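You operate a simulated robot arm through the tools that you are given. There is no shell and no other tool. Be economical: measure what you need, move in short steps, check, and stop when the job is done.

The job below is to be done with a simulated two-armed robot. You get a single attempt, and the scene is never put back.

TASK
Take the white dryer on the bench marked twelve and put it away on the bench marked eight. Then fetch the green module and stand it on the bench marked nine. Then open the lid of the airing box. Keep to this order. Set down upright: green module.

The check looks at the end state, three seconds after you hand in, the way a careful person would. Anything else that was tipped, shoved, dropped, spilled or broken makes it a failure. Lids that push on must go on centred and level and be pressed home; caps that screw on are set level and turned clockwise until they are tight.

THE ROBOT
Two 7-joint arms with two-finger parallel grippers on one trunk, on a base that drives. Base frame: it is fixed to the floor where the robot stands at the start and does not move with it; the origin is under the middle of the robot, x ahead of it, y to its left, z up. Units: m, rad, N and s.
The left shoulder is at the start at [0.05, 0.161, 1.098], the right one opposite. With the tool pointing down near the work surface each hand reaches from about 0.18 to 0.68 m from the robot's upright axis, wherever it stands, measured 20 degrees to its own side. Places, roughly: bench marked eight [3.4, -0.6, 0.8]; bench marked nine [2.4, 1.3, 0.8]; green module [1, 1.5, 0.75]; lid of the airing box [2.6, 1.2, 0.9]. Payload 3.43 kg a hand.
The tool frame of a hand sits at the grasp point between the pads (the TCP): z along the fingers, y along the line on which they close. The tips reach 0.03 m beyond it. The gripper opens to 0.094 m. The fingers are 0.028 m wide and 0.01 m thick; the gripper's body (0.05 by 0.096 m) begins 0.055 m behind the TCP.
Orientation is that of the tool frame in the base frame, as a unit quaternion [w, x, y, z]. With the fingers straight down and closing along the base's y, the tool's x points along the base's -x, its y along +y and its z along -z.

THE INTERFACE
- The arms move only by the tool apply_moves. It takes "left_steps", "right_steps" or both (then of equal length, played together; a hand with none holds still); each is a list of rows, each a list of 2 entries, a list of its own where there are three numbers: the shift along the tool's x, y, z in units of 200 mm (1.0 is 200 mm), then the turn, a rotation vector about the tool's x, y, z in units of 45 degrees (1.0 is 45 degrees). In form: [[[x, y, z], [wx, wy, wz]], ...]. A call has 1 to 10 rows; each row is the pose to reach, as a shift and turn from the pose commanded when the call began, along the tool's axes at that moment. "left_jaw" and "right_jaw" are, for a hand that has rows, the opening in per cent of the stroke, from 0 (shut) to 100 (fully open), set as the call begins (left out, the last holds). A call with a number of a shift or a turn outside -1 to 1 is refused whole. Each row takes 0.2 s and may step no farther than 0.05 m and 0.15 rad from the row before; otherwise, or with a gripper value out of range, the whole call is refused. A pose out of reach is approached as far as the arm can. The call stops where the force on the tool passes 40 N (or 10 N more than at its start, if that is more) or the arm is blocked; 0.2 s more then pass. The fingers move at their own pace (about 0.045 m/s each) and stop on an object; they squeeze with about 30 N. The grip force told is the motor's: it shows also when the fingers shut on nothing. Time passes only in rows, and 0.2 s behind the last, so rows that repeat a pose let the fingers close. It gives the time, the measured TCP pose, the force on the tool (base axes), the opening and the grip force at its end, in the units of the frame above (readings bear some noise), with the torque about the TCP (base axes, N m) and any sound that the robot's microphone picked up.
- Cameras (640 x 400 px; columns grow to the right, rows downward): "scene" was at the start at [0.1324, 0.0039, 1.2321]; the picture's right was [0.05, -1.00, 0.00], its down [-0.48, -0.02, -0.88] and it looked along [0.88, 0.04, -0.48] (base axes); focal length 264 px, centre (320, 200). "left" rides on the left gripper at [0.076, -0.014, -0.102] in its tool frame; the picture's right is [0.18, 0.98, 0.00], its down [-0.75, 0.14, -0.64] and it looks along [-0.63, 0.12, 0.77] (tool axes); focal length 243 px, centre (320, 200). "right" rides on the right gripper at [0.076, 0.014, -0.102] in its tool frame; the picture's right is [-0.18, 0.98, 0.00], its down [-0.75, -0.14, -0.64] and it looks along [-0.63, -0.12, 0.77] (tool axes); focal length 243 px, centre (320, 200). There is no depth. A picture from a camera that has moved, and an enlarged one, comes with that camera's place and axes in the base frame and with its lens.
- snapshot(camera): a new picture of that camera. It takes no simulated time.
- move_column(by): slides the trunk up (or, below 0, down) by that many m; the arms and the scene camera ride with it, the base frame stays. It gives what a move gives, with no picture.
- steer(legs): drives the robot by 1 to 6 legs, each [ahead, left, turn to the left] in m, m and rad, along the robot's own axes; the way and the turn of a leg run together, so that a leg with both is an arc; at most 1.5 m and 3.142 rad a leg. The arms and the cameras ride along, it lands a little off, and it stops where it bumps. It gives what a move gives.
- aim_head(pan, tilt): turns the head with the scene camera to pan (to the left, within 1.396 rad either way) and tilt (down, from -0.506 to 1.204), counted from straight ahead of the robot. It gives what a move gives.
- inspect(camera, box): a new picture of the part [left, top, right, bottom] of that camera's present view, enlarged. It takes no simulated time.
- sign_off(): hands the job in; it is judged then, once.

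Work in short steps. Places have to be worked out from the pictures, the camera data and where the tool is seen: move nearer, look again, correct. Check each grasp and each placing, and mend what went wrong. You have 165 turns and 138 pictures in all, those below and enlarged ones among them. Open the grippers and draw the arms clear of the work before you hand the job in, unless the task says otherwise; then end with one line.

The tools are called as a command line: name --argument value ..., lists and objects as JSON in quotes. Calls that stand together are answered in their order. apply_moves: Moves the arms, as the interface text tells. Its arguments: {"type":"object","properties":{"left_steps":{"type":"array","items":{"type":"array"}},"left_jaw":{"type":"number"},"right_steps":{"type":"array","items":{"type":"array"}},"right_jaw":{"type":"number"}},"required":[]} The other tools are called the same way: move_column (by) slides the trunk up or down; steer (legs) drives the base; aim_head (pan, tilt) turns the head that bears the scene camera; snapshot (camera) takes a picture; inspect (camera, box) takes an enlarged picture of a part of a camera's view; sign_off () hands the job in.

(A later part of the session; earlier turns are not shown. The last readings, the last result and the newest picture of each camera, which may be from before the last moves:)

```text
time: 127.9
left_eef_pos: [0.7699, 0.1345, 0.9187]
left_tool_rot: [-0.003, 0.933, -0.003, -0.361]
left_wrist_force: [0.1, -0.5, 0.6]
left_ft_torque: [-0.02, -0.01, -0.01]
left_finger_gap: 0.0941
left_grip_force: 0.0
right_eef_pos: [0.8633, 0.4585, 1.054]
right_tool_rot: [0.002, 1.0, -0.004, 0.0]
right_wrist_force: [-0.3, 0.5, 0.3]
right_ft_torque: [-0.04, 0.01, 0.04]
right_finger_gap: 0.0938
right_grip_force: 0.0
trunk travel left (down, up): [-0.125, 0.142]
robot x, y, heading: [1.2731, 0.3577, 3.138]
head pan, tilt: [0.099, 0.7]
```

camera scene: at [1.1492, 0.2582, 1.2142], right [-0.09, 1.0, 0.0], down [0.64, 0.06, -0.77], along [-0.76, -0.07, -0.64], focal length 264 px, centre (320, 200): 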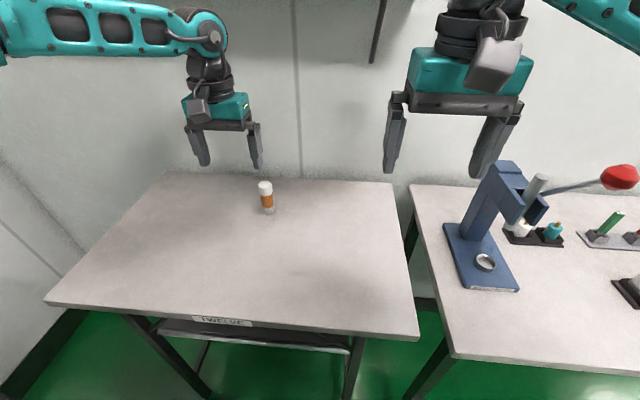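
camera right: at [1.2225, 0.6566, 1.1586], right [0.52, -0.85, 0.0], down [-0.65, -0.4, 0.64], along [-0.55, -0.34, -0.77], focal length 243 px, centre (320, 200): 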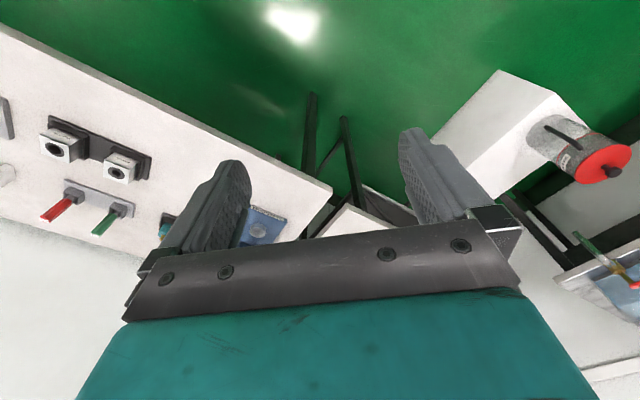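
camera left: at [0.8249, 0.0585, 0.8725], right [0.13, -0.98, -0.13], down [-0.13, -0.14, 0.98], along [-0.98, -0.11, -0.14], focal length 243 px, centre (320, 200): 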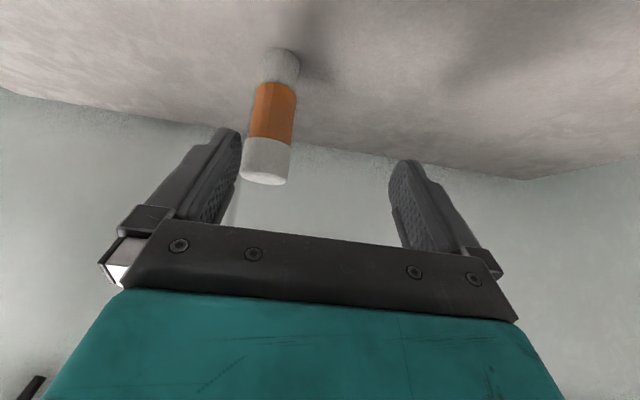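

Aligning in y first, then advancing along the tool axis.

apply_moves --left_steps '[[[0, 0.13, 0], [0, 0, 0]], [[0, 0.265, 0], [0, 0, 0]], [[0, 0.265, 0.2], [0, 0, 0]], [[0, 0.265, 0.4], [0, 0, 0]], [[0, 0.265, 0.5], [0, 0, 0]]]'

snapshot --camera "left"

```text
time: 129.1
left_eef_pos: [0.7013, 0.0821, 0.8452]
left_tool_rot: [-0.003, 0.933, -0.002, -0.361]
left_wrist_force: [-0.3, -0.5, 0.2]
left_ft_torque: [0.01, -0.03, -0.02]
left_finger_gap: 0.0941
left_grip_force: 0.1
right_eef_pos: [0.8626, 0.457, 1.0562]
right_tool_rot: [0.001, 1.0, -0.004, -0.001]
right_wrist_force: [0.2, -0.3, 0.0]
right_ft_torque: [0.01, 0.01, -0.01]
right_finger_gap: 0.0941
right_grip_force: 0.1
trunk travel left (down, up): [-0.125, 0.142]
robot x, y, heading: [1.2716, 0.3527, 3.136]
head pan, tilt: [0.099, 0.7]
```

```text
82 pictures are left
camera left: at [0.8271, 0.0951, 0.8697], right [0.13, -0.98, -0.13], down [-0.13, -0.14, 0.98], along [-0.98, -0.11, -0.14], focal length 243 px, centre (320, 200)
```

left: 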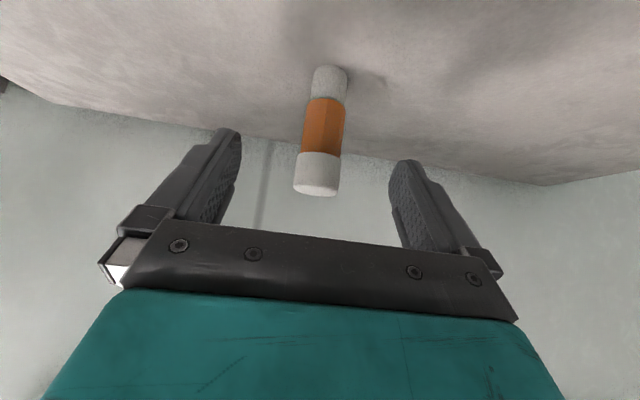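

Centred on the vial. Final advance, then close the jaws.

apply_moves --left_steps '[[[0, 0, 0.17], [0, 0, 0]], [[0.01, 0, 0.33], [0, 0, 0]], [[0.01, 0, 0.33], [0, 0, 0]]]'

snapshot --camera "left"

```text
time: 129.9
left_eef_pos: [0.6812, 0.0714, 0.8218]
left_tool_rot: [-0.003, 0.933, -0.003, -0.361]
left_wrist_force: [0.6, -0.6, -0.2]
left_ft_torque: [-0.01, -0.01, 0.02]
left_finger_gap: 0.094
left_grip_force: 0.0
left hand out of reach, approached as far as the arm can: row 1, 2, 3
right_eef_pos: [0.8636, 0.4581, 1.0564]
right_tool_rot: [0.002, 1.0, -0.003, -0.001]
right_wrist_force: [0.5, -0.1, -0.2]
right_ft_torque: [0.03, 0.01, -0.05]
right_finger_gap: 0.0938
right_grip_force: 0.1
trunk travel left (down, up): [-0.125, 0.142]
robot x, y, heading: [1.2712, 0.3561, 3.137]
head pan, tilt: [0.099, 0.7]
```

```text
81 pictures are left
camera left: at [0.8063, 0.0836, 0.8481], right [0.13, -0.98, -0.13], down [-0.13, -0.14, 0.98], along [-0.98, -0.11, -0.14], focal length 243 px, centre (320, 200)
```

left: 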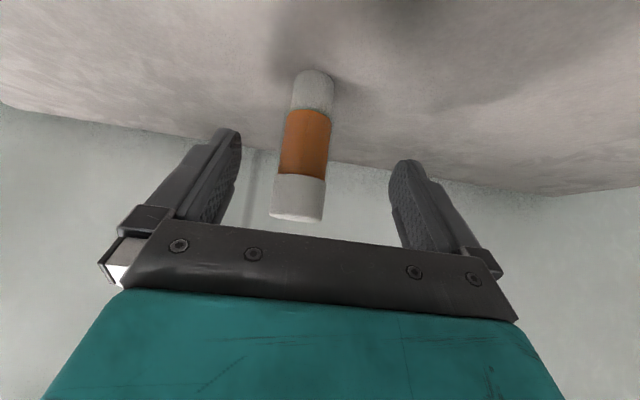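

I need ~2 cm forward and ~3 cm down more; I use the base and the trunk for that.

steer --legs '[[0.02, -0.01, 0]]'

move_column --by -0.025

snapshot --camera "left"

```text
time: 130.7
left_eef_pos: [0.6613, 0.0803, 0.8223]
left_tool_rot: [-0.004, 0.933, -0.003, -0.36]
left_wrist_force: [0.4, 0.2, 0.0]
left_ft_torque: [0.0, -0.01, -0.02]
left_finger_gap: 0.094
left_grip_force: 0.1
right_eef_pos: [0.8428, 0.4677, 1.0557]
right_tool_rot: [0.002, 1.0, -0.004, -0.001]
right_wrist_force: [-1.0, -0.4, 0.2]
right_ft_torque: [0.0, -0.02, -0.01]
right_finger_gap: 0.094
right_grip_force: 0.1
trunk travel left (down, up): [-0.125, 0.142]
robot x, y, heading: [1.2507, 0.3654, 3.135]
head pan, tilt: [0.099, 0.7]
```

```text
time: 131.4
left_eef_pos: [0.6611, 0.0817, 0.7964]
left_tool_rot: [-0.003, 0.933, -0.003, -0.361]
left_wrist_force: [-0.8, 0.1, 0.4]
left_ft_torque: [0.0, -0.02, 0.01]
left_finger_gap: 0.094
left_grip_force: 0.1
right_eef_pos: [0.8434, 0.467, 1.0314]
right_tool_rot: [0.002, 1.0, -0.004, -0.002]
right_wrist_force: [-0.5, -0.3, -0.3]
right_ft_torque: [0.0, 0.01, 0.03]
right_finger_gap: 0.0941
right_grip_force: 0.0
trunk travel left (down, up): [-0.1, 0.167]
robot x, y, heading: [1.2561, 0.3653, 3.143]
head pan, tilt: [0.099, 0.7]
```

```text
80 pictures are left
camera left: at [0.7866, 0.0935, 0.8233], right [0.13, -0.98, -0.13], down [-0.13, -0.14, 0.98], along [-0.98, -0.11, -0.14], focal length 243 px, centre (320, 200)
```

left: 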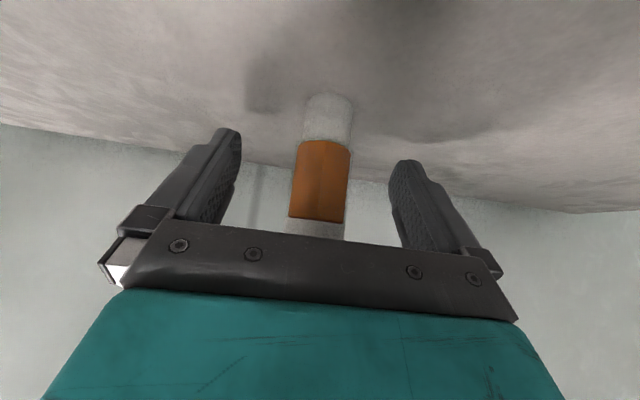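

The vial is between the fingers at mid-height. I close the left jaw.

apply_moves --left_steps '[[[0, 0, 0], [0, 0, 0]], [[0, 0, 0], [0, 0, 0]], [[0, 0, 0], [0, 0, 0]], [[0, 0, 0], [0, 0, 0]], [[0, 0, 0], [0, 0, 0]], [[0, 0, 0], [0, 0, 0]]]' --left_jaw 0

move_column --by 0.08

snapshot --camera "left"

```text
time: 132.8
left_eef_pos: [0.66, 0.0807, 0.7964]
left_tool_rot: [-0.002, 0.933, -0.002, -0.361]
left_wrist_force: [0.0, 0.8, 0.6]
left_ft_torque: [0.0, -0.02, 0.01]
left_finger_gap: 0.0347
left_grip_force: 30.0
right_eef_pos: [0.8434, 0.4682, 1.0312]
right_tool_rot: [0.002, 1.0, -0.004, -0.001]
right_wrist_force: [0.1, 0.6, -0.4]
right_ft_torque: [0.01, 0.0, 0.01]
right_finger_gap: 0.0939
right_grip_force: 0.1
trunk travel left (down, up): [-0.1, 0.167]
robot x, y, heading: [1.2505, 0.3641, 3.136]
head pan, tilt: [0.099, 0.7]
```

```text
time: 134.0
left_eef_pos: [0.6607, 0.0821, 0.8769]
left_tool_rot: [-0.003, 0.933, -0.002, -0.361]
left_wrist_force: [0.0, 0.2, -0.5]
left_ft_torque: [0.0, 0.01, 0.02]
left_finger_gap: 0.035
left_grip_force: 29.7
right_eef_pos: [0.8439, 0.4673, 1.1113]
right_tool_rot: [0.001, 1.0, -0.004, -0.001]
right_wrist_force: [0.4, 0.6, 0.0]
right_ft_torque: [0.0, 0.01, -0.01]
right_finger_gap: 0.094
right_grip_force: 0.0
trunk travel left (down, up): [-0.18, 0.087]
robot x, y, heading: [1.2549, 0.3609, 3.138]
head pan, tilt: [0.099, 0.7]
```

```text
79 pictures are left
camera left: at [0.7864, 0.0934, 0.903], right [0.13, -0.98, -0.13], down [-0.13, -0.14, 0.98], along [-0.98, -0.11, -0.14], focal length 243 px, centre (320, 200)
```

left: 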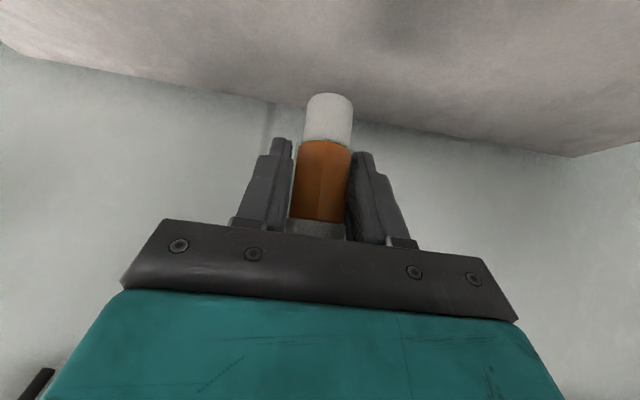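

Held firmly and lifted. I pull the hand in, back away, turn east and look toward bench eight.

apply_moves --left_steps '[[[0.15, 0, -0.13], [0, 0, 0]], [[0.3, 0, -0.26], [0, 0, 0]], [[0.45, 0, -0.4], [0, 0, 0]], [[0.55, 0, -0.5], [0, 0, 0]]]'

steer --legs '[[-0.27, 0, 0], [0, 0, 1.57], [0, 0, 1.57]]'

aim_head --pan -0.2 --tilt 0.35

snapshot --camera "scene"

```text
time: 135.0
left_eef_pos: [0.8095, 0.0793, 0.8763]
left_tool_rot: [-0.003, 0.932, -0.002, -0.361]
left_wrist_force: [-0.1, 0.1, -0.8]
left_ft_torque: [0.03, 0.0, 0.03]
left_finger_gap: 0.035
left_grip_force: 29.9
right_eef_pos: [0.844, 0.4676, 1.1117]
right_tool_rot: [0.001, 1.0, -0.003, -0.003]
right_wrist_force: [1.0, -0.6, -0.4]
right_ft_torque: [0.01, 0.0, 0.03]
right_finger_gap: 0.0941
right_grip_force: 0.0
trunk travel left (down, up): [-0.18, 0.087]
robot x, y, heading: [1.254, 0.362, 3.132]
head pan, tilt: [0.099, 0.7]
```

```text
time: 144.5
left_eef_pos: [1.9706, 0.6416, 0.8765]
left_tool_rot: [0.36, 0.011, 0.933, -0.007]
left_wrist_force: [0.3, 0.1, -0.2]
left_ft_torque: [0.03, -0.01, 0.02]
left_finger_gap: 0.0349
left_grip_force: 30.3
right_eef_pos: [1.9284, 0.2545, 1.1113]
right_tool_rot: [0.001, 0.013, 1.0, 0.002]
right_wrist_force: [-0.1, -0.1, 0.3]
right_ft_torque: [0.0, -0.01, 0.02]
right_finger_gap: 0.0942
right_grip_force: 0.0
trunk travel left (down, up): [-0.18, 0.087]
robot x, y, heading: [1.5206, 0.3629, -0.022]
head pan, tilt: [0.099, 0.7]
```

```text
time: 145.4
left_eef_pos: [1.9699, 0.6402, 0.877]
left_tool_rot: [0.36, 0.011, 0.933, -0.007]
left_wrist_force: [-0.1, -0.6, -0.6]
left_ft_torque: [0.0, -0.04, 0.01]
left_finger_gap: 0.0348
left_grip_force: 30.1
right_eef_pos: [1.9297, 0.2534, 1.1118]
right_tool_rot: [0.0, 0.012, 1.0, 0.002]
right_wrist_force: [0.2, -0.3, -0.4]
right_ft_torque: [-0.01, 0.02, -0.01]
right_finger_gap: 0.0942
right_grip_force: 0.0
trunk travel left (down, up): [-0.18, 0.087]
robot x, y, heading: [1.5233, 0.363, -0.024]
head pan, tilt: [-0.201, 0.351]
```

```text
78 pictures are left
camera scene: at [1.6544, 0.3416, 1.3005], right [-0.22, -0.98, 0.0], down [-0.34, 0.08, -0.94], along [0.92, -0.21, -0.34], focal length 264 px, centre (320, 200)
```

scene: 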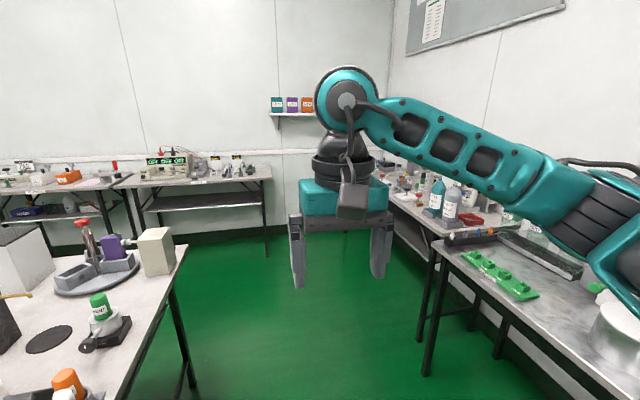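

I shift right, drive east toward bench eight, and view its surface.

steer --legs '[[0, -0.15, 0.024], [1.4, 0, 0], [0, 0, -1.2]]'

aim_head --pan 0.0 --tilt 0.5

snapshot --camera "scene"

```text
time: 156.2
left_eef_pos: [3.327, -0.1057, 0.8766]
left_tool_rot: [0.295, 0.53, 0.767, -0.207]
left_wrist_force: [0.0, -0.2, -1.3]
left_ft_torque: [0.02, 0.0, 0.01]
left_finger_gap: 0.0347
left_grip_force: 29.9
right_eef_pos: [2.9539, -0.2129, 1.1113]
right_tool_rot: [0.001, 0.569, 0.822, 0.002]
right_wrist_force: [-0.1, -0.4, -0.2]
right_ft_torque: [0.01, -0.02, 0.02]
right_finger_gap: 0.0941
right_grip_force: 0.0
trunk travel left (down, up): [-0.18, 0.087]
robot x, y, heading: [2.9016, 0.2094, -1.217]
head pan, tilt: [-0.201, 0.351]
```

```text
time: 156.9
left_eef_pos: [3.3272, -0.1046, 0.8769]
left_tool_rot: [0.296, 0.53, 0.767, -0.207]
left_wrist_force: [-0.2, -0.5, 0.4]
left_ft_torque: [0.01, -0.03, -0.01]
left_finger_gap: 0.0345
left_grip_force: 30.0
right_eef_pos: [2.9543, -0.2132, 1.1114]
right_tool_rot: [0.002, 0.568, 0.823, 0.0]
right_wrist_force: [0.4, 0.2, -0.6]
right_ft_torque: [-0.01, -0.02, -0.03]
right_finger_gap: 0.094
right_grip_force: 0.0
trunk travel left (down, up): [-0.18, 0.087]
robot x, y, heading: [2.902, 0.2097, -1.211]
head pan, tilt: [0.0, 0.499]
```

```text
77 pictures are left
camera scene: at [2.9505, 0.0835, 1.2869], right [-0.94, -0.35, 0.0], down [-0.17, 0.45, -0.88], along [0.31, -0.82, -0.48], focal length 264 px, centre (320, 200)
```

scene: 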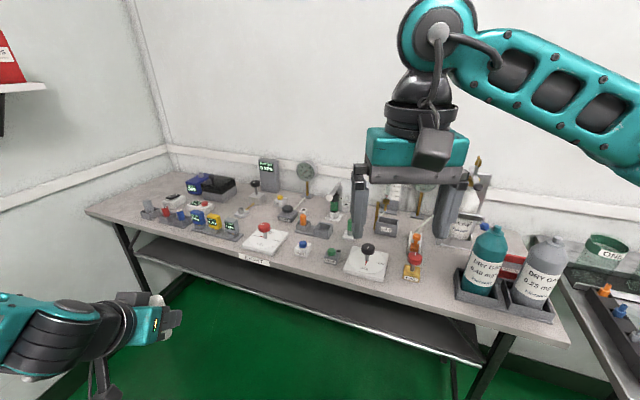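

Bench EIGHT is confirmed by its label. I zoom in to find a free spot.

inspect --camera "scene" --box '[80, 150, 340, 312]'

inspect --camera "scene" --box '[300, 170, 560, 332]'

```text
2.46 times, centred on (210, 231) of scene
camera zoom: at [2.9505, 0.0835, 1.2869], right [-0.94, -0.35, 0.0], down [-0.17, 0.45, -0.88], along [0.31, -0.82, -0.48], focal length 650 px, centre (591, 124)
```

zoom: 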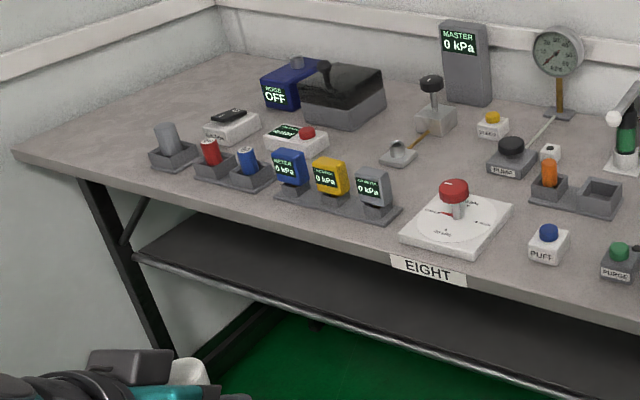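

```text
2.46 times, centred on (430, 251) of scene
camera zoom: at [2.9505, 0.0835, 1.2869], right [-0.94, -0.35, 0.0], down [-0.17, 0.45, -0.88], along [0.31, -0.82, -0.48], focal length 650 px, centre (49, 74)
```

zoom: 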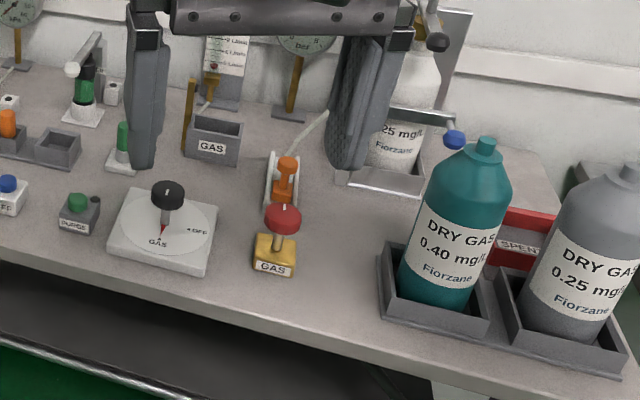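

The left end of bench eight (about [4.0, −0.54]) is free. I raise the trunk, square up to the bench, move in and slide east.

move_column --by 0.08

steer --legs '[[0, 0, -0.354], [0.2, 0, 0], [0, 0.8, 0]]'

aim_head --pan 0.4 --tilt 0.7

snapshot --camera "scene"

```text
time: 158.1
left_eef_pos: [3.3282, -0.1057, 0.9566]
left_tool_rot: [0.295, 0.531, 0.767, -0.207]
left_wrist_force: [-0.1, 1.1, -0.3]
left_ft_torque: [0.02, -0.01, -0.03]
left_finger_gap: 0.0344
left_grip_force: 29.7
right_eef_pos: [2.9531, -0.2132, 1.1912]
right_tool_rot: [0.001, 0.569, 0.822, 0.001]
right_wrist_force: [0.2, 0.4, -0.4]
right_ft_torque: [0.02, -0.01, 0.01]
right_finger_gap: 0.094
right_grip_force: 0.1
trunk travel left (down, up): [-0.26, 0.007]
robot x, y, heading: [2.9053, 0.2083, -1.212]
head pan, tilt: [0.0, 0.499]
```

```text
time: 163.9
left_eef_pos: [3.829, -0.4227, 0.9932]
left_tool_rot: [0.266, 0.679, 0.625, -0.279]
left_wrist_force: [0.3, -0.3, -0.7]
left_ft_torque: [0.0, -0.01, -0.05]
left_finger_gap: 0.0346
left_grip_force: 30.2
right_eef_pos: [3.4713, -0.3815, 1.1929]
right_tool_rot: [0.014, 0.705, 0.709, 0.005]
right_wrist_force: [-0.8, -0.3, -0.3]
right_ft_torque: [0.02, -0.05, 0.0]
right_finger_gap: 0.0939
right_grip_force: 0.0
trunk travel left (down, up): [-0.26, 0.007]
robot x, y, heading: [3.59, 0.016, -1.568]
head pan, tilt: [0.0, 0.499]
stopped in leg 3: the robot was blocked; the commanded pose is now the measured one
```

```text
time: 164.8
left_eef_pos: [3.8297, -0.4214, 0.9925]
left_tool_rot: [0.265, 0.681, 0.624, -0.278]
left_wrist_force: [0.1, 0.6, 0.0]
left_ft_torque: [0.02, 0.0, 0.0]
left_finger_gap: 0.0343
left_grip_force: 30.2
right_eef_pos: [3.472, -0.3843, 1.1934]
right_tool_rot: [0.017, 0.703, 0.711, 0.006]
right_wrist_force: [0.5, 0.4, 0.8]
right_ft_torque: [0.01, -0.03, 0.0]
right_finger_gap: 0.094
right_grip_force: 0.1
trunk travel left (down, up): [-0.26, 0.007]
robot x, y, heading: [3.5926, 0.0121, -1.56]
head pan, tilt: [0.4, 0.7]
```

```text
74 pictures are left
camera scene: at [3.5996, -0.0897, 1.3511], right [-0.92, -0.4, -0.02], down [-0.23, 0.58, -0.78], along [0.32, -0.71, -0.63], focal length 264 px, centre (320, 200)
```

scene: 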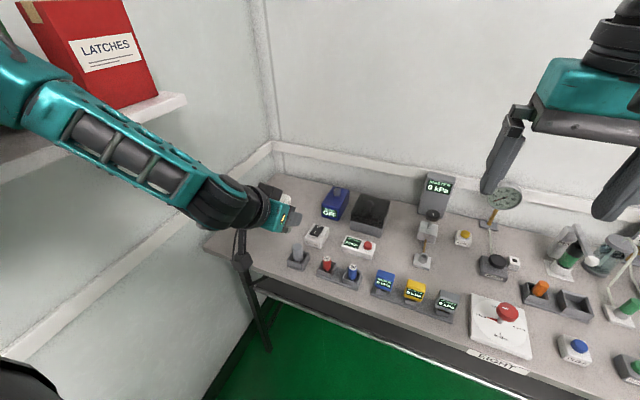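

The left arm bumped something on the east side, likely the wall shelf. I back off right and check the shelf with the camera.

steer --legs '[[0, -0.12, 0]]'

aim_head --pan 0.8 --tilt 0.1

snapshot --camera "scene"

```text
time: 166.1
left_eef_pos: [3.739, -0.4289, 0.975]
left_tool_rot: [0.253, 0.673, 0.637, -0.276]
left_wrist_force: [0.0, 0.2, -0.3]
left_ft_torque: [-0.01, 0.0, 0.01]
left_finger_gap: 0.0343
left_grip_force: 30.6
right_eef_pos: [3.3778, -0.3949, 1.191]
right_tool_rot: [0.002, 0.703, 0.711, -0.001]
right_wrist_force: [0.3, -0.3, -0.7]
right_ft_torque: [-0.01, -0.02, -0.03]
right_finger_gap: 0.094
right_grip_force: 0.0
trunk travel left (down, up): [-0.26, 0.007]
robot x, y, heading: [3.4786, 0.0159, -1.562]
head pan, tilt: [0.4, 0.7]
```

```text
time: 167.1
left_eef_pos: [3.7405, -0.4293, 0.9733]
left_tool_rot: [0.254, 0.673, 0.638, -0.277]
left_wrist_force: [-0.2, -0.4, -0.4]
left_ft_torque: [-0.02, 0.0, 0.0]
left_finger_gap: 0.0342
left_grip_force: 30.1
right_eef_pos: [3.3803, -0.395, 1.1914]
right_tool_rot: [0.002, 0.704, 0.71, 0.0]
right_wrist_force: [0.4, 0.0, 0.0]
right_ft_torque: [0.01, -0.01, 0.0]
right_finger_gap: 0.0941
right_grip_force: 0.1
trunk travel left (down, up): [-0.26, 0.007]
robot x, y, heading: [3.476, 0.0164, -1.561]
head pan, tilt: [0.799, 0.099]
```

```text
73 pictures are left
camera scene: at [3.5439, -0.0885, 1.4039], right [-0.69, -0.72, 0.0], down [-0.07, 0.07, -0.99], along [0.72, -0.69, -0.1], focal length 264 px, centre (320, 200)
```

scene: 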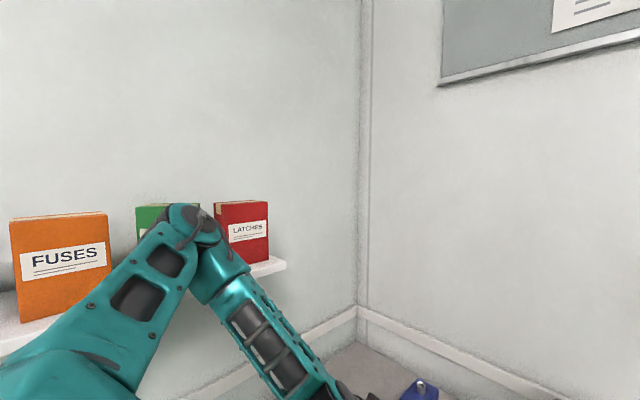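

I zoom on the shelf to see whether any of its boxes moved.

inspect --camera "scene" --box '[0, 180, 300, 368]'

```text
2.13 times, centred on (150, 274) of scene
camera zoom: at [3.5439, -0.0885, 1.4039], right [-0.69, -0.72, 0.0], down [-0.07, 0.07, -0.99], along [0.72, -0.69, -0.1], focal length 562 px, centre (682, 43)
```

zoom: 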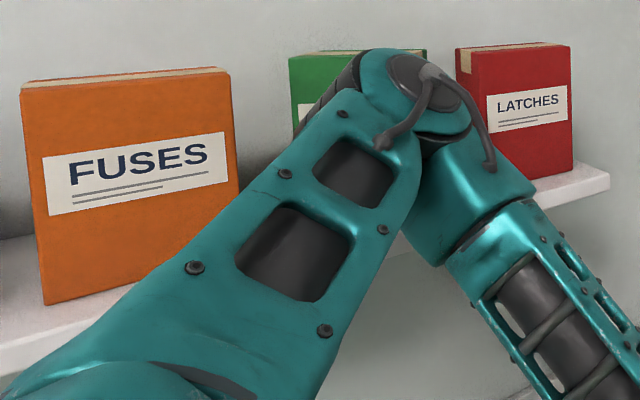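

The shelf boxes look undisturbed. The elbow prevents the east end; instead I use the free front strip near [2.845, −0.447] (between GAS valve and bottle tray), where nothing is overhead. I back off and slide west.

steer --legs '[[-0.12, 0, -0.01], [0, -0.9, 0]]'

move_column --by -0.08

aim_head --pan 0.35 --tilt 0.75

snapshot --camera "scene"

snapshot --camera "left"

```text
time: 172.7
left_eef_pos: [2.8178, -0.3097, 0.9742]
left_tool_rot: [0.251, 0.68, 0.63, -0.279]
left_wrist_force: [0.4, -0.3, -1.2]
left_ft_torque: [-0.01, 0.01, 0.01]
left_finger_gap: 0.0343
left_grip_force: 29.5
right_eef_pos: [2.4576, -0.2679, 1.1912]
right_tool_rot: [0.002, 0.712, 0.703, 0.0]
right_wrist_force: [-0.2, 0.4, -0.1]
right_ft_torque: [-0.01, 0.01, -0.01]
right_finger_gap: 0.0942
right_grip_force: 0.1
trunk travel left (down, up): [-0.26, 0.007]
robot x, y, heading: [2.5577, 0.1406, -1.58]
head pan, tilt: [0.799, 0.099]
```

```text
time: 173.8
left_eef_pos: [2.8177, -0.3106, 0.8942]
left_tool_rot: [0.25, 0.68, 0.631, -0.278]
left_wrist_force: [0.1, -0.4, -0.1]
left_ft_torque: [-0.02, 0.01, -0.02]
left_finger_gap: 0.0343
left_grip_force: 29.8
right_eef_pos: [2.4565, -0.2683, 1.1119]
right_tool_rot: [0.004, 0.711, 0.703, 0.001]
right_wrist_force: [0.3, 0.4, -0.1]
right_ft_torque: [0.02, -0.01, -0.01]
right_finger_gap: 0.0939
right_grip_force: 0.0
trunk travel left (down, up): [-0.18, 0.087]
robot x, y, heading: [2.561, 0.1404, -1.586]
head pan, tilt: [0.799, 0.099]
```

```text
time: 174.9
left_eef_pos: [2.8181, -0.3114, 0.8942]
left_tool_rot: [0.25, 0.68, 0.63, -0.279]
left_wrist_force: [-0.4, -0.3, -0.2]
left_ft_torque: [0.01, -0.02, 0.02]
left_finger_gap: 0.0343
left_grip_force: 30.1
right_eef_pos: [2.4569, -0.2686, 1.1115]
right_tool_rot: [0.002, 0.711, 0.703, 0.0]
right_wrist_force: [-0.1, 0.2, 0.3]
right_ft_torque: [0.01, 0.03, 0.02]
right_finger_gap: 0.0939
right_grip_force: 0.0
trunk travel left (down, up): [-0.18, 0.087]
robot x, y, heading: [2.5626, 0.1403, -1.584]
head pan, tilt: [0.351, 0.75]
```

```text
71 pictures are left
camera scene: at [2.5912, 0.0216, 1.265], right [-0.94, -0.33, 0.0], down [-0.23, 0.64, -0.73], along [0.24, -0.69, -0.68], focal length 264 px, centre (320, 200)
```

scene: 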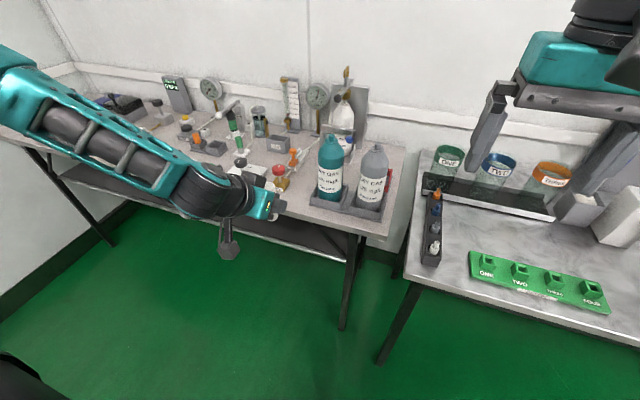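

```text
70 pictures are left
camera left: at [2.8142, -0.1843, 0.9161], right [0.99, 0.05, -0.14], down [0.14, -0.11, 0.98], along [0.04, -0.99, -0.11], focal length 243 px, centre (320, 200)
```

left: 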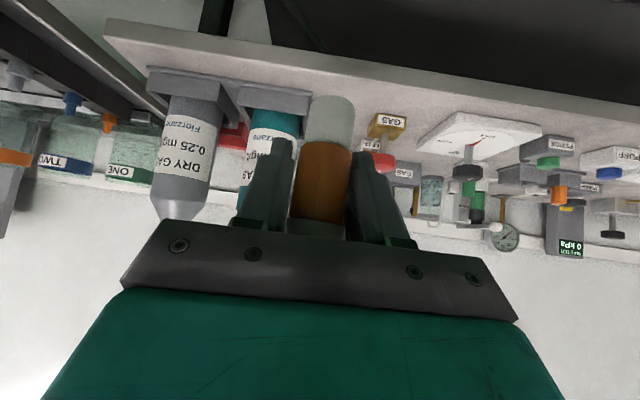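

The gap centre is x≈2.842 and the held vial is at 2.818. I step left 2.4 cm and ahead 13 cm, then check before lowering.

steer --legs '[[0, 0.024, 0], [0.133, 0, 0]]'

move_column --by -0.06

snapshot --camera "left"

inspect --camera "scene" --box '[160, 100, 420, 262]'

```text
time: 176.6
left_eef_pos: [2.8412, -0.4424, 0.8944]
left_tool_rot: [0.25, 0.679, 0.632, -0.278]
left_wrist_force: [-0.5, 0.8, -0.5]
left_ft_torque: [0.02, -0.02, -0.01]
left_finger_gap: 0.0347
left_grip_force: 30.1
right_eef_pos: [2.4818, -0.4009, 1.1112]
right_tool_rot: [0.003, 0.71, 0.704, 0.0]
right_wrist_force: [-0.5, 0.2, 0.5]
right_ft_torque: [0.0, 0.0, 0.01]
right_finger_gap: 0.0939
right_grip_force: 0.0
trunk travel left (down, up): [-0.18, 0.087]
robot x, y, heading: [2.5819, 0.0115, -1.577]
head pan, tilt: [0.351, 0.75]
```

```text
time: 177.6
left_eef_pos: [2.8406, -0.4423, 0.8343]
left_tool_rot: [0.251, 0.679, 0.63, -0.28]
left_wrist_force: [-0.2, 0.1, -0.6]
left_ft_torque: [-0.01, 0.03, -0.01]
left_finger_gap: 0.0346
left_grip_force: 30.3
right_eef_pos: [2.4806, -0.4005, 1.0511]
right_tool_rot: [0.002, 0.71, 0.704, 0.0]
right_wrist_force: [-0.5, 0.4, -0.6]
right_ft_torque: [-0.01, -0.03, -0.01]
right_finger_gap: 0.0942
right_grip_force: 0.1
trunk travel left (down, up): [-0.12, 0.147]
robot x, y, heading: [2.5863, 0.0117, -1.58]
head pan, tilt: [0.351, 0.75]
```

```text
69 pictures are left
camera left: at [2.8377, -0.3154, 0.8562], right [0.99, 0.05, -0.14], down [0.14, -0.11, 0.98], along [0.04, -0.99, -0.11], focal length 243 px, centre (320, 200)
```

left: 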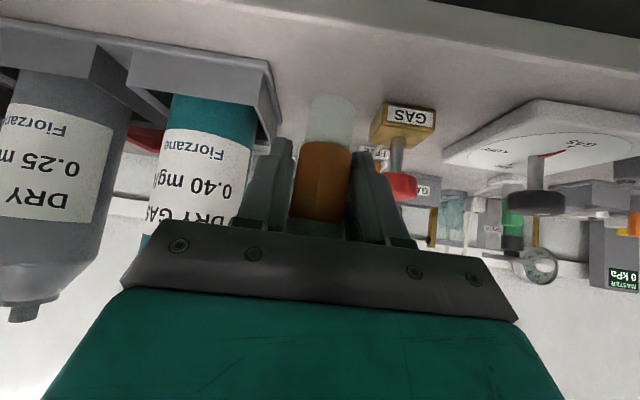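

```text
2.46 times, centred on (290, 181) of scene
camera zoom: at [2.6141, -0.1102, 1.205], right [-0.94, -0.34, 0.0], down [-0.23, 0.64, -0.73], along [0.25, -0.69, -0.68], focal length 650 px, centre (394, 247)
```

zoom: 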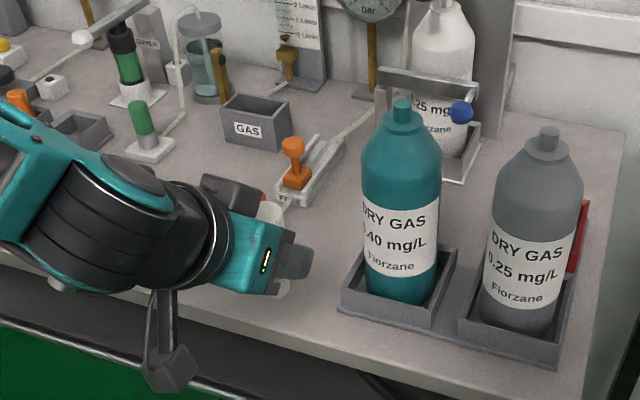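

Position is fine between the tray and the valve. Lowering the last bit until the vial rests.

move_column --by -0.034

snapshot --camera "left"

```text
time: 178.4
left_eef_pos: [2.8408, -0.4428, 0.8016]
left_tool_rot: [0.25, 0.68, 0.63, -0.279]
left_wrist_force: [0.0, 0.4, 0.4]
left_ft_torque: [0.02, -0.02, -0.01]
left_finger_gap: 0.0344
left_grip_force: 30.3
right_eef_pos: [2.4818, -0.3995, 1.0178]
right_tool_rot: [0.003, 0.71, 0.704, 0.0]
right_wrist_force: [-0.7, -1.1, 0.2]
right_ft_torque: [-0.02, -0.03, 0.01]
right_finger_gap: 0.0939
right_grip_force: 0.0
trunk travel left (down, up): [-0.086, 0.181]
robot x, y, heading: [2.586, 0.0093, -1.584]
head pan, tilt: [0.351, 0.75]
```

```text
67 pictures are left
camera left: at [2.8377, -0.3154, 0.8222], right [0.99, 0.06, -0.14], down [0.14, -0.11, 0.98], along [0.04, -0.99, -0.11], focal length 243 px, centre (320, 200)
```

left: 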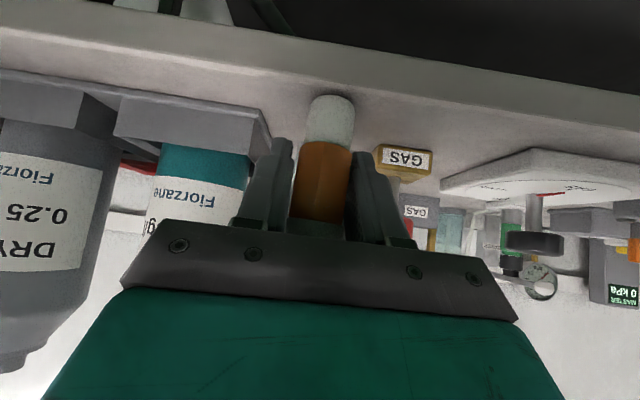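

No contact yet, and the vial sits close to the front edge. I move 2 cm further in, then lower until contact.

steer --legs '[[0.022, 0, 0]]'

move_column --by -0.005

snapshot --camera "left"

```text
time: 179.2
left_eef_pos: [2.8412, -0.4636, 0.7999]
left_tool_rot: [0.251, 0.68, 0.63, -0.279]
left_wrist_force: [-0.3, -0.3, -0.9]
left_ft_torque: [0.0, 0.0, -0.02]
left_finger_gap: 0.0345
left_grip_force: 29.5
right_eef_pos: [2.4807, -0.4224, 1.0178]
right_tool_rot: [0.002, 0.71, 0.704, -0.001]
right_wrist_force: [-0.6, -0.3, 0.2]
right_ft_torque: [-0.01, -0.02, -0.01]
right_finger_gap: 0.0941
right_grip_force: 0.1
trunk travel left (down, up): [-0.086, 0.181]
robot x, y, heading: [2.5872, -0.0122, -1.577]
head pan, tilt: [0.351, 0.75]
```

```text
time: 179.7
left_eef_pos: [2.8406, -0.4641, 0.7969]
left_tool_rot: [0.253, 0.678, 0.63, -0.281]
left_wrist_force: [1.5, 1.2, 15.9]
left_ft_torque: [0.17, -0.02, -0.01]
left_finger_gap: 0.0348
left_grip_force: 30.0
right_eef_pos: [2.4813, -0.4228, 1.014]
right_tool_rot: [0.002, 0.711, 0.704, 0.0]
right_wrist_force: [1.1, 0.2, -1.2]
right_ft_torque: [0.03, -0.01, -0.03]
right_finger_gap: 0.0941
right_grip_force: 0.0
trunk travel left (down, up): [-0.081, 0.186]
robot x, y, heading: [2.585, -0.013, -1.581]
head pan, tilt: [0.351, 0.75]
```

```text
66 pictures are left
camera left: at [2.837, -0.3383, 0.8189], right [0.99, 0.05, -0.14], down [0.14, -0.1, 0.98], along [0.04, -0.99, -0.11], focal length 243 px, centre (320, 200)
```

left: 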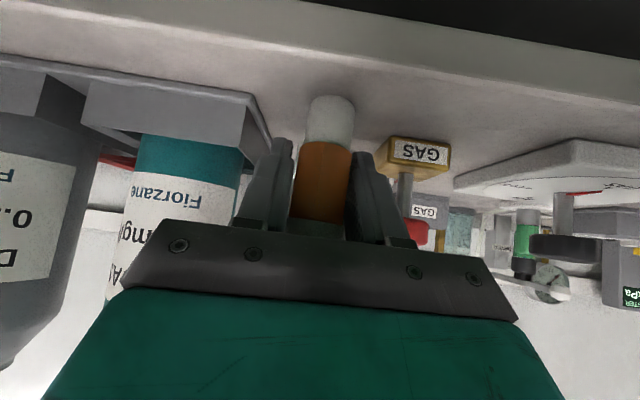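

Contact made (16 N). I open the jaws partly and retract along the tool axis.

apply_moves --left_steps '[[[0, 0, -0.005], [0, 0, 0]], [[0, 0, -0.01], [0, 0, 0]], [[0, 0, -0.01], [0, 0, 0]], [[0, 0, -0.02], [0, 0, 0]]]' --left_jaw 60

snapshot --camera "left"

```text
time: 180.7
left_eef_pos: [2.841, -0.4609, 0.7977]
left_tool_rot: [0.25, 0.679, 0.631, -0.279]
left_wrist_force: [-0.5, -0.2, 0.1]
left_ft_torque: [0.0, 0.02, -0.03]
left_finger_gap: 0.0566
left_grip_force: 0.0
right_eef_pos: [2.4809, -0.4233, 1.0125]
right_tool_rot: [0.001, 0.711, 0.704, -0.001]
right_wrist_force: [-0.5, 0.5, -0.6]
right_ft_torque: [0.01, 0.0, 0.01]
right_finger_gap: 0.0942
right_grip_force: 0.0
trunk travel left (down, up): [-0.081, 0.186]
robot x, y, heading: [2.5825, -0.013, -1.579]
head pan, tilt: [0.351, 0.75]
```

```text
65 pictures are left
camera left: at [2.8372, -0.3348, 0.8202], right [0.99, 0.06, -0.14], down [0.14, -0.11, 0.98], along [0.04, -0.99, -0.11], focal length 243 px, centre (320, 200)
```

left: 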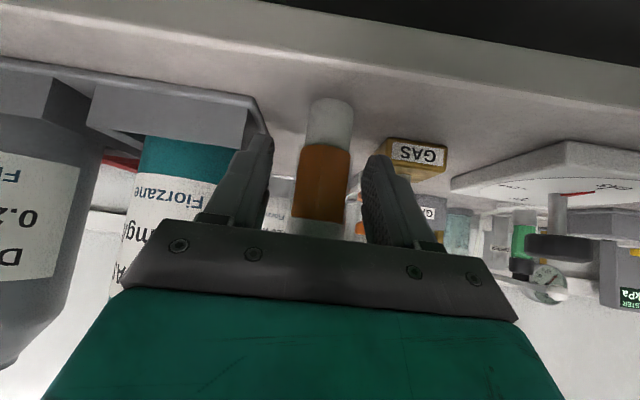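

Released and standing. I withdraw the hand along its axis and verify.

apply_moves --left_steps '[[[0, 0, -0.15], [0, 0, 0]], [[0, 0, -0.3], [0, 0, 0]], [[0, 0, -0.5], [0, 0, 0]], [[0, 0, -0.7], [0, 0, 0]], [[0, 0, -0.8], [0, 0, 0]]]'

steer --legs '[[-0.2, 0, 0]]'

inspect --camera "scene" --box '[120, 60, 440, 260]'

```text
time: 181.9
left_eef_pos: [2.87, -0.4086, 0.9129]
left_tool_rot: [0.249, 0.68, 0.631, -0.278]
left_wrist_force: [0.4, -0.4, 0.7]
left_ft_torque: [-0.01, 0.03, 0.01]
left_finger_gap: 0.0566
left_grip_force: 0.0
left hand out of reach, approached as far as the arm can: row 3, 4, 5
right_eef_pos: [2.4809, -0.4222, 1.0125]
right_tool_rot: [0.003, 0.711, 0.704, 0.0]
right_wrist_force: [-0.3, -0.5, -0.5]
right_ft_torque: [0.01, 0.05, -0.02]
right_finger_gap: 0.0941
right_grip_force: 0.2
trunk travel left (down, up): [-0.081, 0.186]
robot x, y, heading: [2.5819, -0.0096, -1.577]
head pan, tilt: [0.351, 0.75]
```

```text
time: 183.5
left_eef_pos: [2.8723, -0.2092, 0.9122]
left_tool_rot: [0.25, 0.68, 0.631, -0.279]
left_wrist_force: [0.1, 0.5, -1.3]
left_ft_torque: [0.01, 0.0, 0.04]
left_finger_gap: 0.0564
left_grip_force: 0.0
right_eef_pos: [2.4828, -0.222, 1.0126]
right_tool_rot: [0.003, 0.711, 0.703, -0.001]
right_wrist_force: [-0.4, 0.0, -0.1]
right_ft_torque: [-0.03, 0.0, 0.02]
right_finger_gap: 0.0943
right_grip_force: 0.1
trunk travel left (down, up): [-0.081, 0.186]
robot x, y, heading: [2.5879, 0.1848, -1.581]
head pan, tilt: [0.351, 0.75]
```

```text
2.00 times, centred on (280, 160) of scene
camera zoom: at [2.6156, 0.0671, 1.166], right [-0.94, -0.33, 0.0], down [-0.23, 0.64, -0.73], along [0.24, -0.69, -0.68], focal length 529 px, centre (400, 280)
```

zoom: 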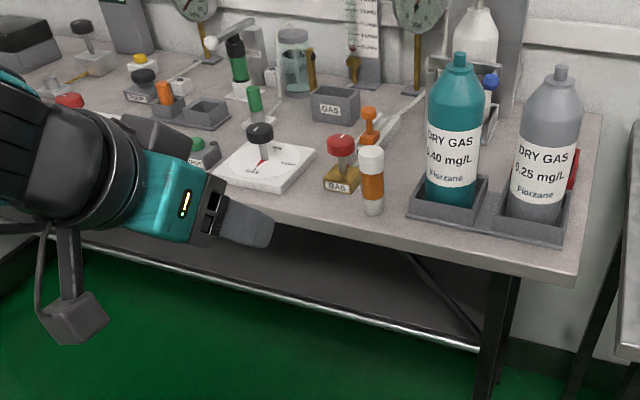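

The dryer stands on bench eight with everything around it intact. Next is the green module: I drive back west and up the aisle, facing the west bench.

move_column --by 0.08

steer --legs '[[0, 0, -1.56], [1.08, 0, 0], [0, -1.2, 0]]'

aim_head --pan -0.2 --tilt 0.8

snapshot --camera "scene"

snapshot --camera "right"

```text
time: 184.7
left_eef_pos: [2.8717, -0.2099, 0.9919]
left_tool_rot: [0.25, 0.68, 0.631, -0.279]
left_wrist_force: [-0.6, 0.4, -0.6]
left_ft_torque: [-0.01, -0.02, 0.0]
left_finger_gap: 0.0564
left_grip_force: 0.1
right_eef_pos: [2.4825, -0.2235, 1.0937]
right_tool_rot: [0.002, 0.711, 0.703, -0.001]
right_wrist_force: [0.4, 0.4, -0.1]
right_ft_torque: [-0.02, 0.0, 0.0]
right_finger_gap: 0.094
right_grip_force: 0.0
trunk travel left (down, up): [-0.161, 0.106]
robot x, y, heading: [2.5828, 0.1849, -1.579]
head pan, tilt: [0.351, 0.75]
```

```text
time: 193.8
left_eef_pos: [1.1371, -0.117, 0.9922]
left_tool_rot: [-0.015, 0.927, -0.019, -0.374]
left_wrist_force: [-0.4, -0.3, 0.1]
left_ft_torque: [-0.02, 0.0, -0.02]
left_finger_gap: 0.0561
left_grip_force: 0.1
right_eef_pos: [1.1114, 0.2714, 1.0925]
right_tool_rot: [0.002, 1.0, 0.012, -0.002]
right_wrist_force: [0.0, 0.2, 1.3]
right_ft_torque: [0.01, -0.02, 0.01]
right_finger_gap: 0.0942
right_grip_force: 0.2
trunk travel left (down, up): [-0.161, 0.106]
robot x, y, heading: [1.5238, 0.1837, -3.117]
head pan, tilt: [0.351, 0.75]
stopped in leg 2: the robot was blocked; the commanded pose is now the measured one
```

```text
time: 194.8
left_eef_pos: [1.137, -0.1168, 0.9919]
left_tool_rot: [-0.014, 0.927, -0.018, -0.374]
left_wrist_force: [0.0, 0.1, -0.8]
left_ft_torque: [-0.02, -0.02, 0.03]
left_finger_gap: 0.0564
left_grip_force: 0.1
right_eef_pos: [1.1116, 0.2716, 1.0936]
right_tool_rot: [0.001, 1.0, 0.011, -0.001]
right_wrist_force: [0.2, 0.1, -0.2]
right_ft_torque: [-0.02, 0.02, -0.01]
right_finger_gap: 0.0941
right_grip_force: 0.1
trunk travel left (down, up): [-0.161, 0.106]
robot x, y, heading: [1.5268, 0.1812, -3.116]
head pan, tilt: [-0.201, 0.799]
```

```text
63 pictures are left
camera scene: at [1.4056, 0.1937, 1.2419], right [0.18, 0.98, 0.0], down [0.71, -0.13, -0.7], along [-0.69, 0.12, -0.72], focal length 264 px, centre (320, 200)
```

scene: 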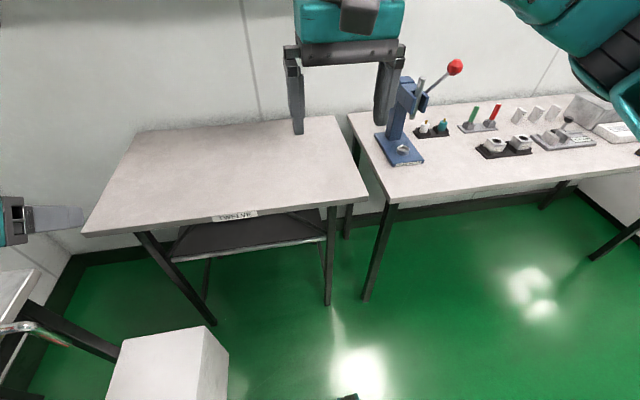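

```text
62 pictures are left
camera right: at [1.1887, 0.259, 1.1952], right [-0.16, -0.99, 0.0], down [-0.75, 0.13, 0.64], along [-0.64, 0.1, -0.76], focal length 243 px, centre (320, 200)
```

right: 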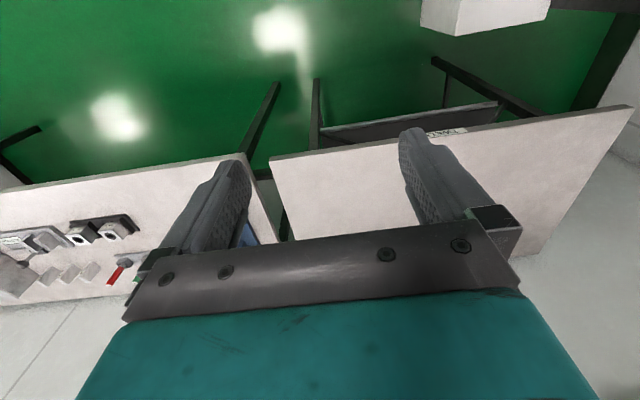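

The drive was blocked near the pedestal. I look down-left to see what touched and whether the jar still stands.

aim_head --pan 0.6 --tilt 1.0

snapshot --camera "scene"

```text
time: 195.9
left_eef_pos: [1.1381, -0.1168, 0.9927]
left_tool_rot: [-0.015, 0.927, -0.019, -0.375]
left_wrist_force: [-1.0, 0.3, -0.4]
left_ft_torque: [0.02, -0.02, -0.01]
left_finger_gap: 0.0562
left_grip_force: 0.0
right_eef_pos: [1.1125, 0.2727, 1.093]
right_tool_rot: [0.002, 1.0, 0.011, -0.001]
right_wrist_force: [0.8, 0.3, -0.1]
right_ft_torque: [0.03, -0.01, 0.01]
right_finger_gap: 0.094
right_grip_force: 0.0
trunk travel left (down, up): [-0.161, 0.106]
robot x, y, heading: [1.5217, 0.1792, -3.116]
head pan, tilt: [0.6, 1.0]
```

```text
61 pictures are left
camera scene: at [1.4284, 0.1389, 1.2268], right [-0.58, 0.81, 0.0], down [0.68, 0.49, -0.54], along [-0.44, -0.31, -0.84], focal length 264 px, centre (320, 200)
```

scene: 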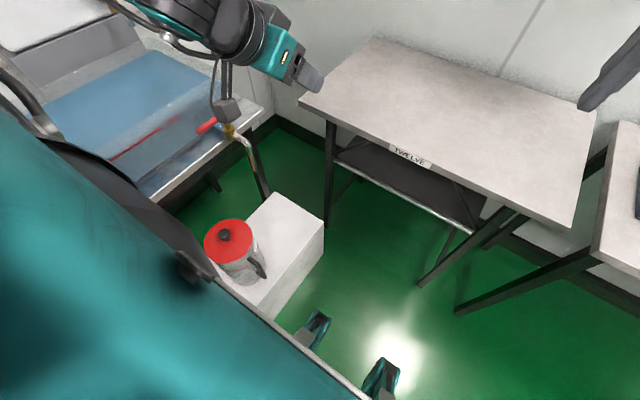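

The jar and pedestal stand; the base merely touched the pedestal. I move away north up the aisle and square up.

steer --legs '[[0, -1.24, 0], [0, 0, -0.025]]'

aim_head --pan -0.15 --tilt 0.8

snapshot --camera "scene"

snapshot --camera "right"

```text
time: 202.5
left_eef_pos: [1.109, 1.1284, 0.9917]
left_tool_rot: [-0.023, 0.926, -0.039, -0.374]
left_wrist_force: [0.2, -0.2, 0.6]
left_ft_torque: [0.0, -0.03, 0.0]
left_finger_gap: 0.0563
left_grip_force: 0.1
right_eef_pos: [1.1007, 1.5182, 1.0934]
right_tool_rot: [0.001, 1.0, -0.012, -0.001]
right_wrist_force: [0.5, 0.4, 0.1]
right_ft_torque: [-0.03, -0.02, 0.03]
right_finger_gap: 0.0936
right_grip_force: 0.1
trunk travel left (down, up): [-0.161, 0.106]
robot x, y, heading: [1.5085, 1.4084, 3.119]
head pan, tilt: [0.6, 1.0]
```

```text
time: 203.6
left_eef_pos: [1.1087, 1.1276, 0.9916]
left_tool_rot: [-0.023, 0.926, -0.04, -0.374]
left_wrist_force: [0.4, -0.7, 0.0]
left_ft_torque: [0.01, 0.01, 0.0]
left_finger_gap: 0.0564
left_grip_force: 0.1
right_eef_pos: [1.1005, 1.518, 1.092]
right_tool_rot: [0.002, 1.0, -0.011, -0.002]
right_wrist_force: [-0.4, 0.1, 0.8]
right_ft_torque: [-0.03, -0.02, -0.03]
right_finger_gap: 0.0937
right_grip_force: 0.1
trunk travel left (down, up): [-0.161, 0.106]
robot x, y, heading: [1.5107, 1.4121, 3.113]
head pan, tilt: [-0.15, 0.799]
```

```text
60 pictures are left
camera scene: at [1.3901, 1.4229, 1.2419], right [0.17, 0.99, 0.0], down [0.71, -0.12, -0.7], along [-0.69, 0.12, -0.72], focal length 264 px, centre (320, 200)
```

scene: 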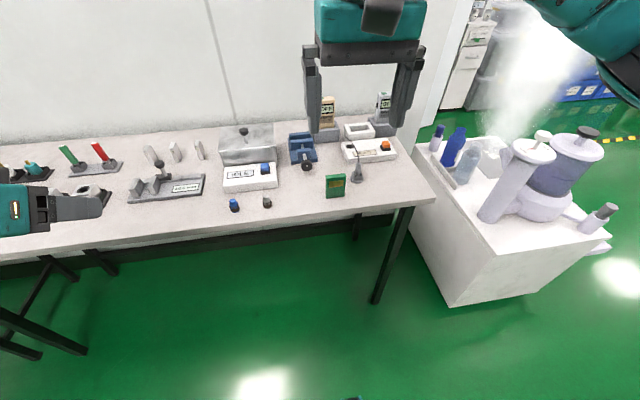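

```text
59 pictures are left
camera right: at [1.177, 1.5019, 1.1952], right [-0.21, -0.98, 0.0], down [-0.75, 0.16, 0.64], along [-0.63, 0.13, -0.76], focal length 243 px, centre (320, 200)
```

right: 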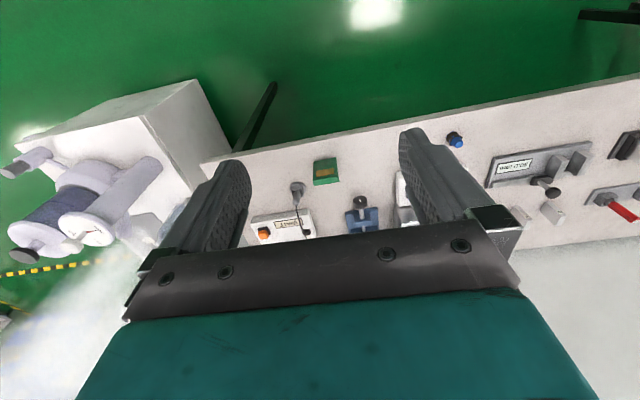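

I zoom on the module for its shape and orientation.

inspect --camera "scene" --box '[290, 150, 390, 212]'

inspect --camera "right" --box '[270, 130, 390, 205]'

```text
6.40 times, centred on (340, 181) of scene
camera zoom: at [1.3901, 1.4229, 1.2419], right [0.17, 0.99, 0.0], down [0.71, -0.12, -0.7], along [-0.69, 0.12, -0.72], focal length 1691 px, centre (192, 322)
```

zoom: 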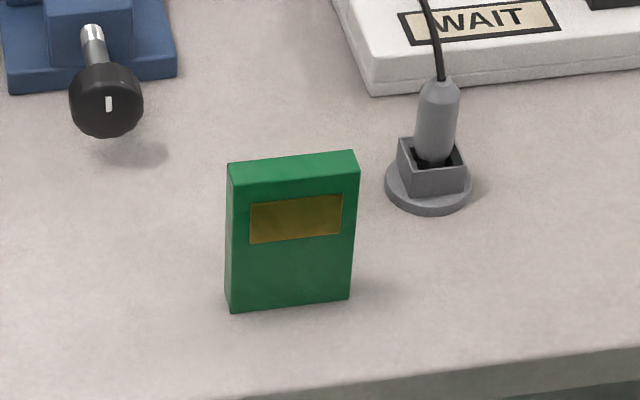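

```text
5.33 times, centred on (330, 168) of right
camera zoom: at [1.177, 1.5019, 1.1952], right [-0.21, -0.98, 0.0], down [-0.75, 0.16, 0.64], along [-0.63, 0.13, -0.76], focal length 1294 px, centre (267, 373)
```

zoom: 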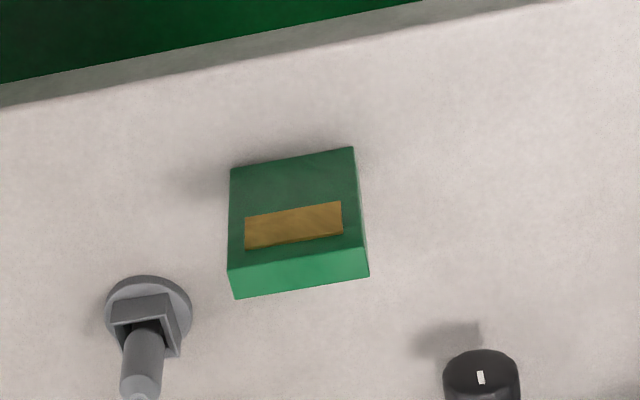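

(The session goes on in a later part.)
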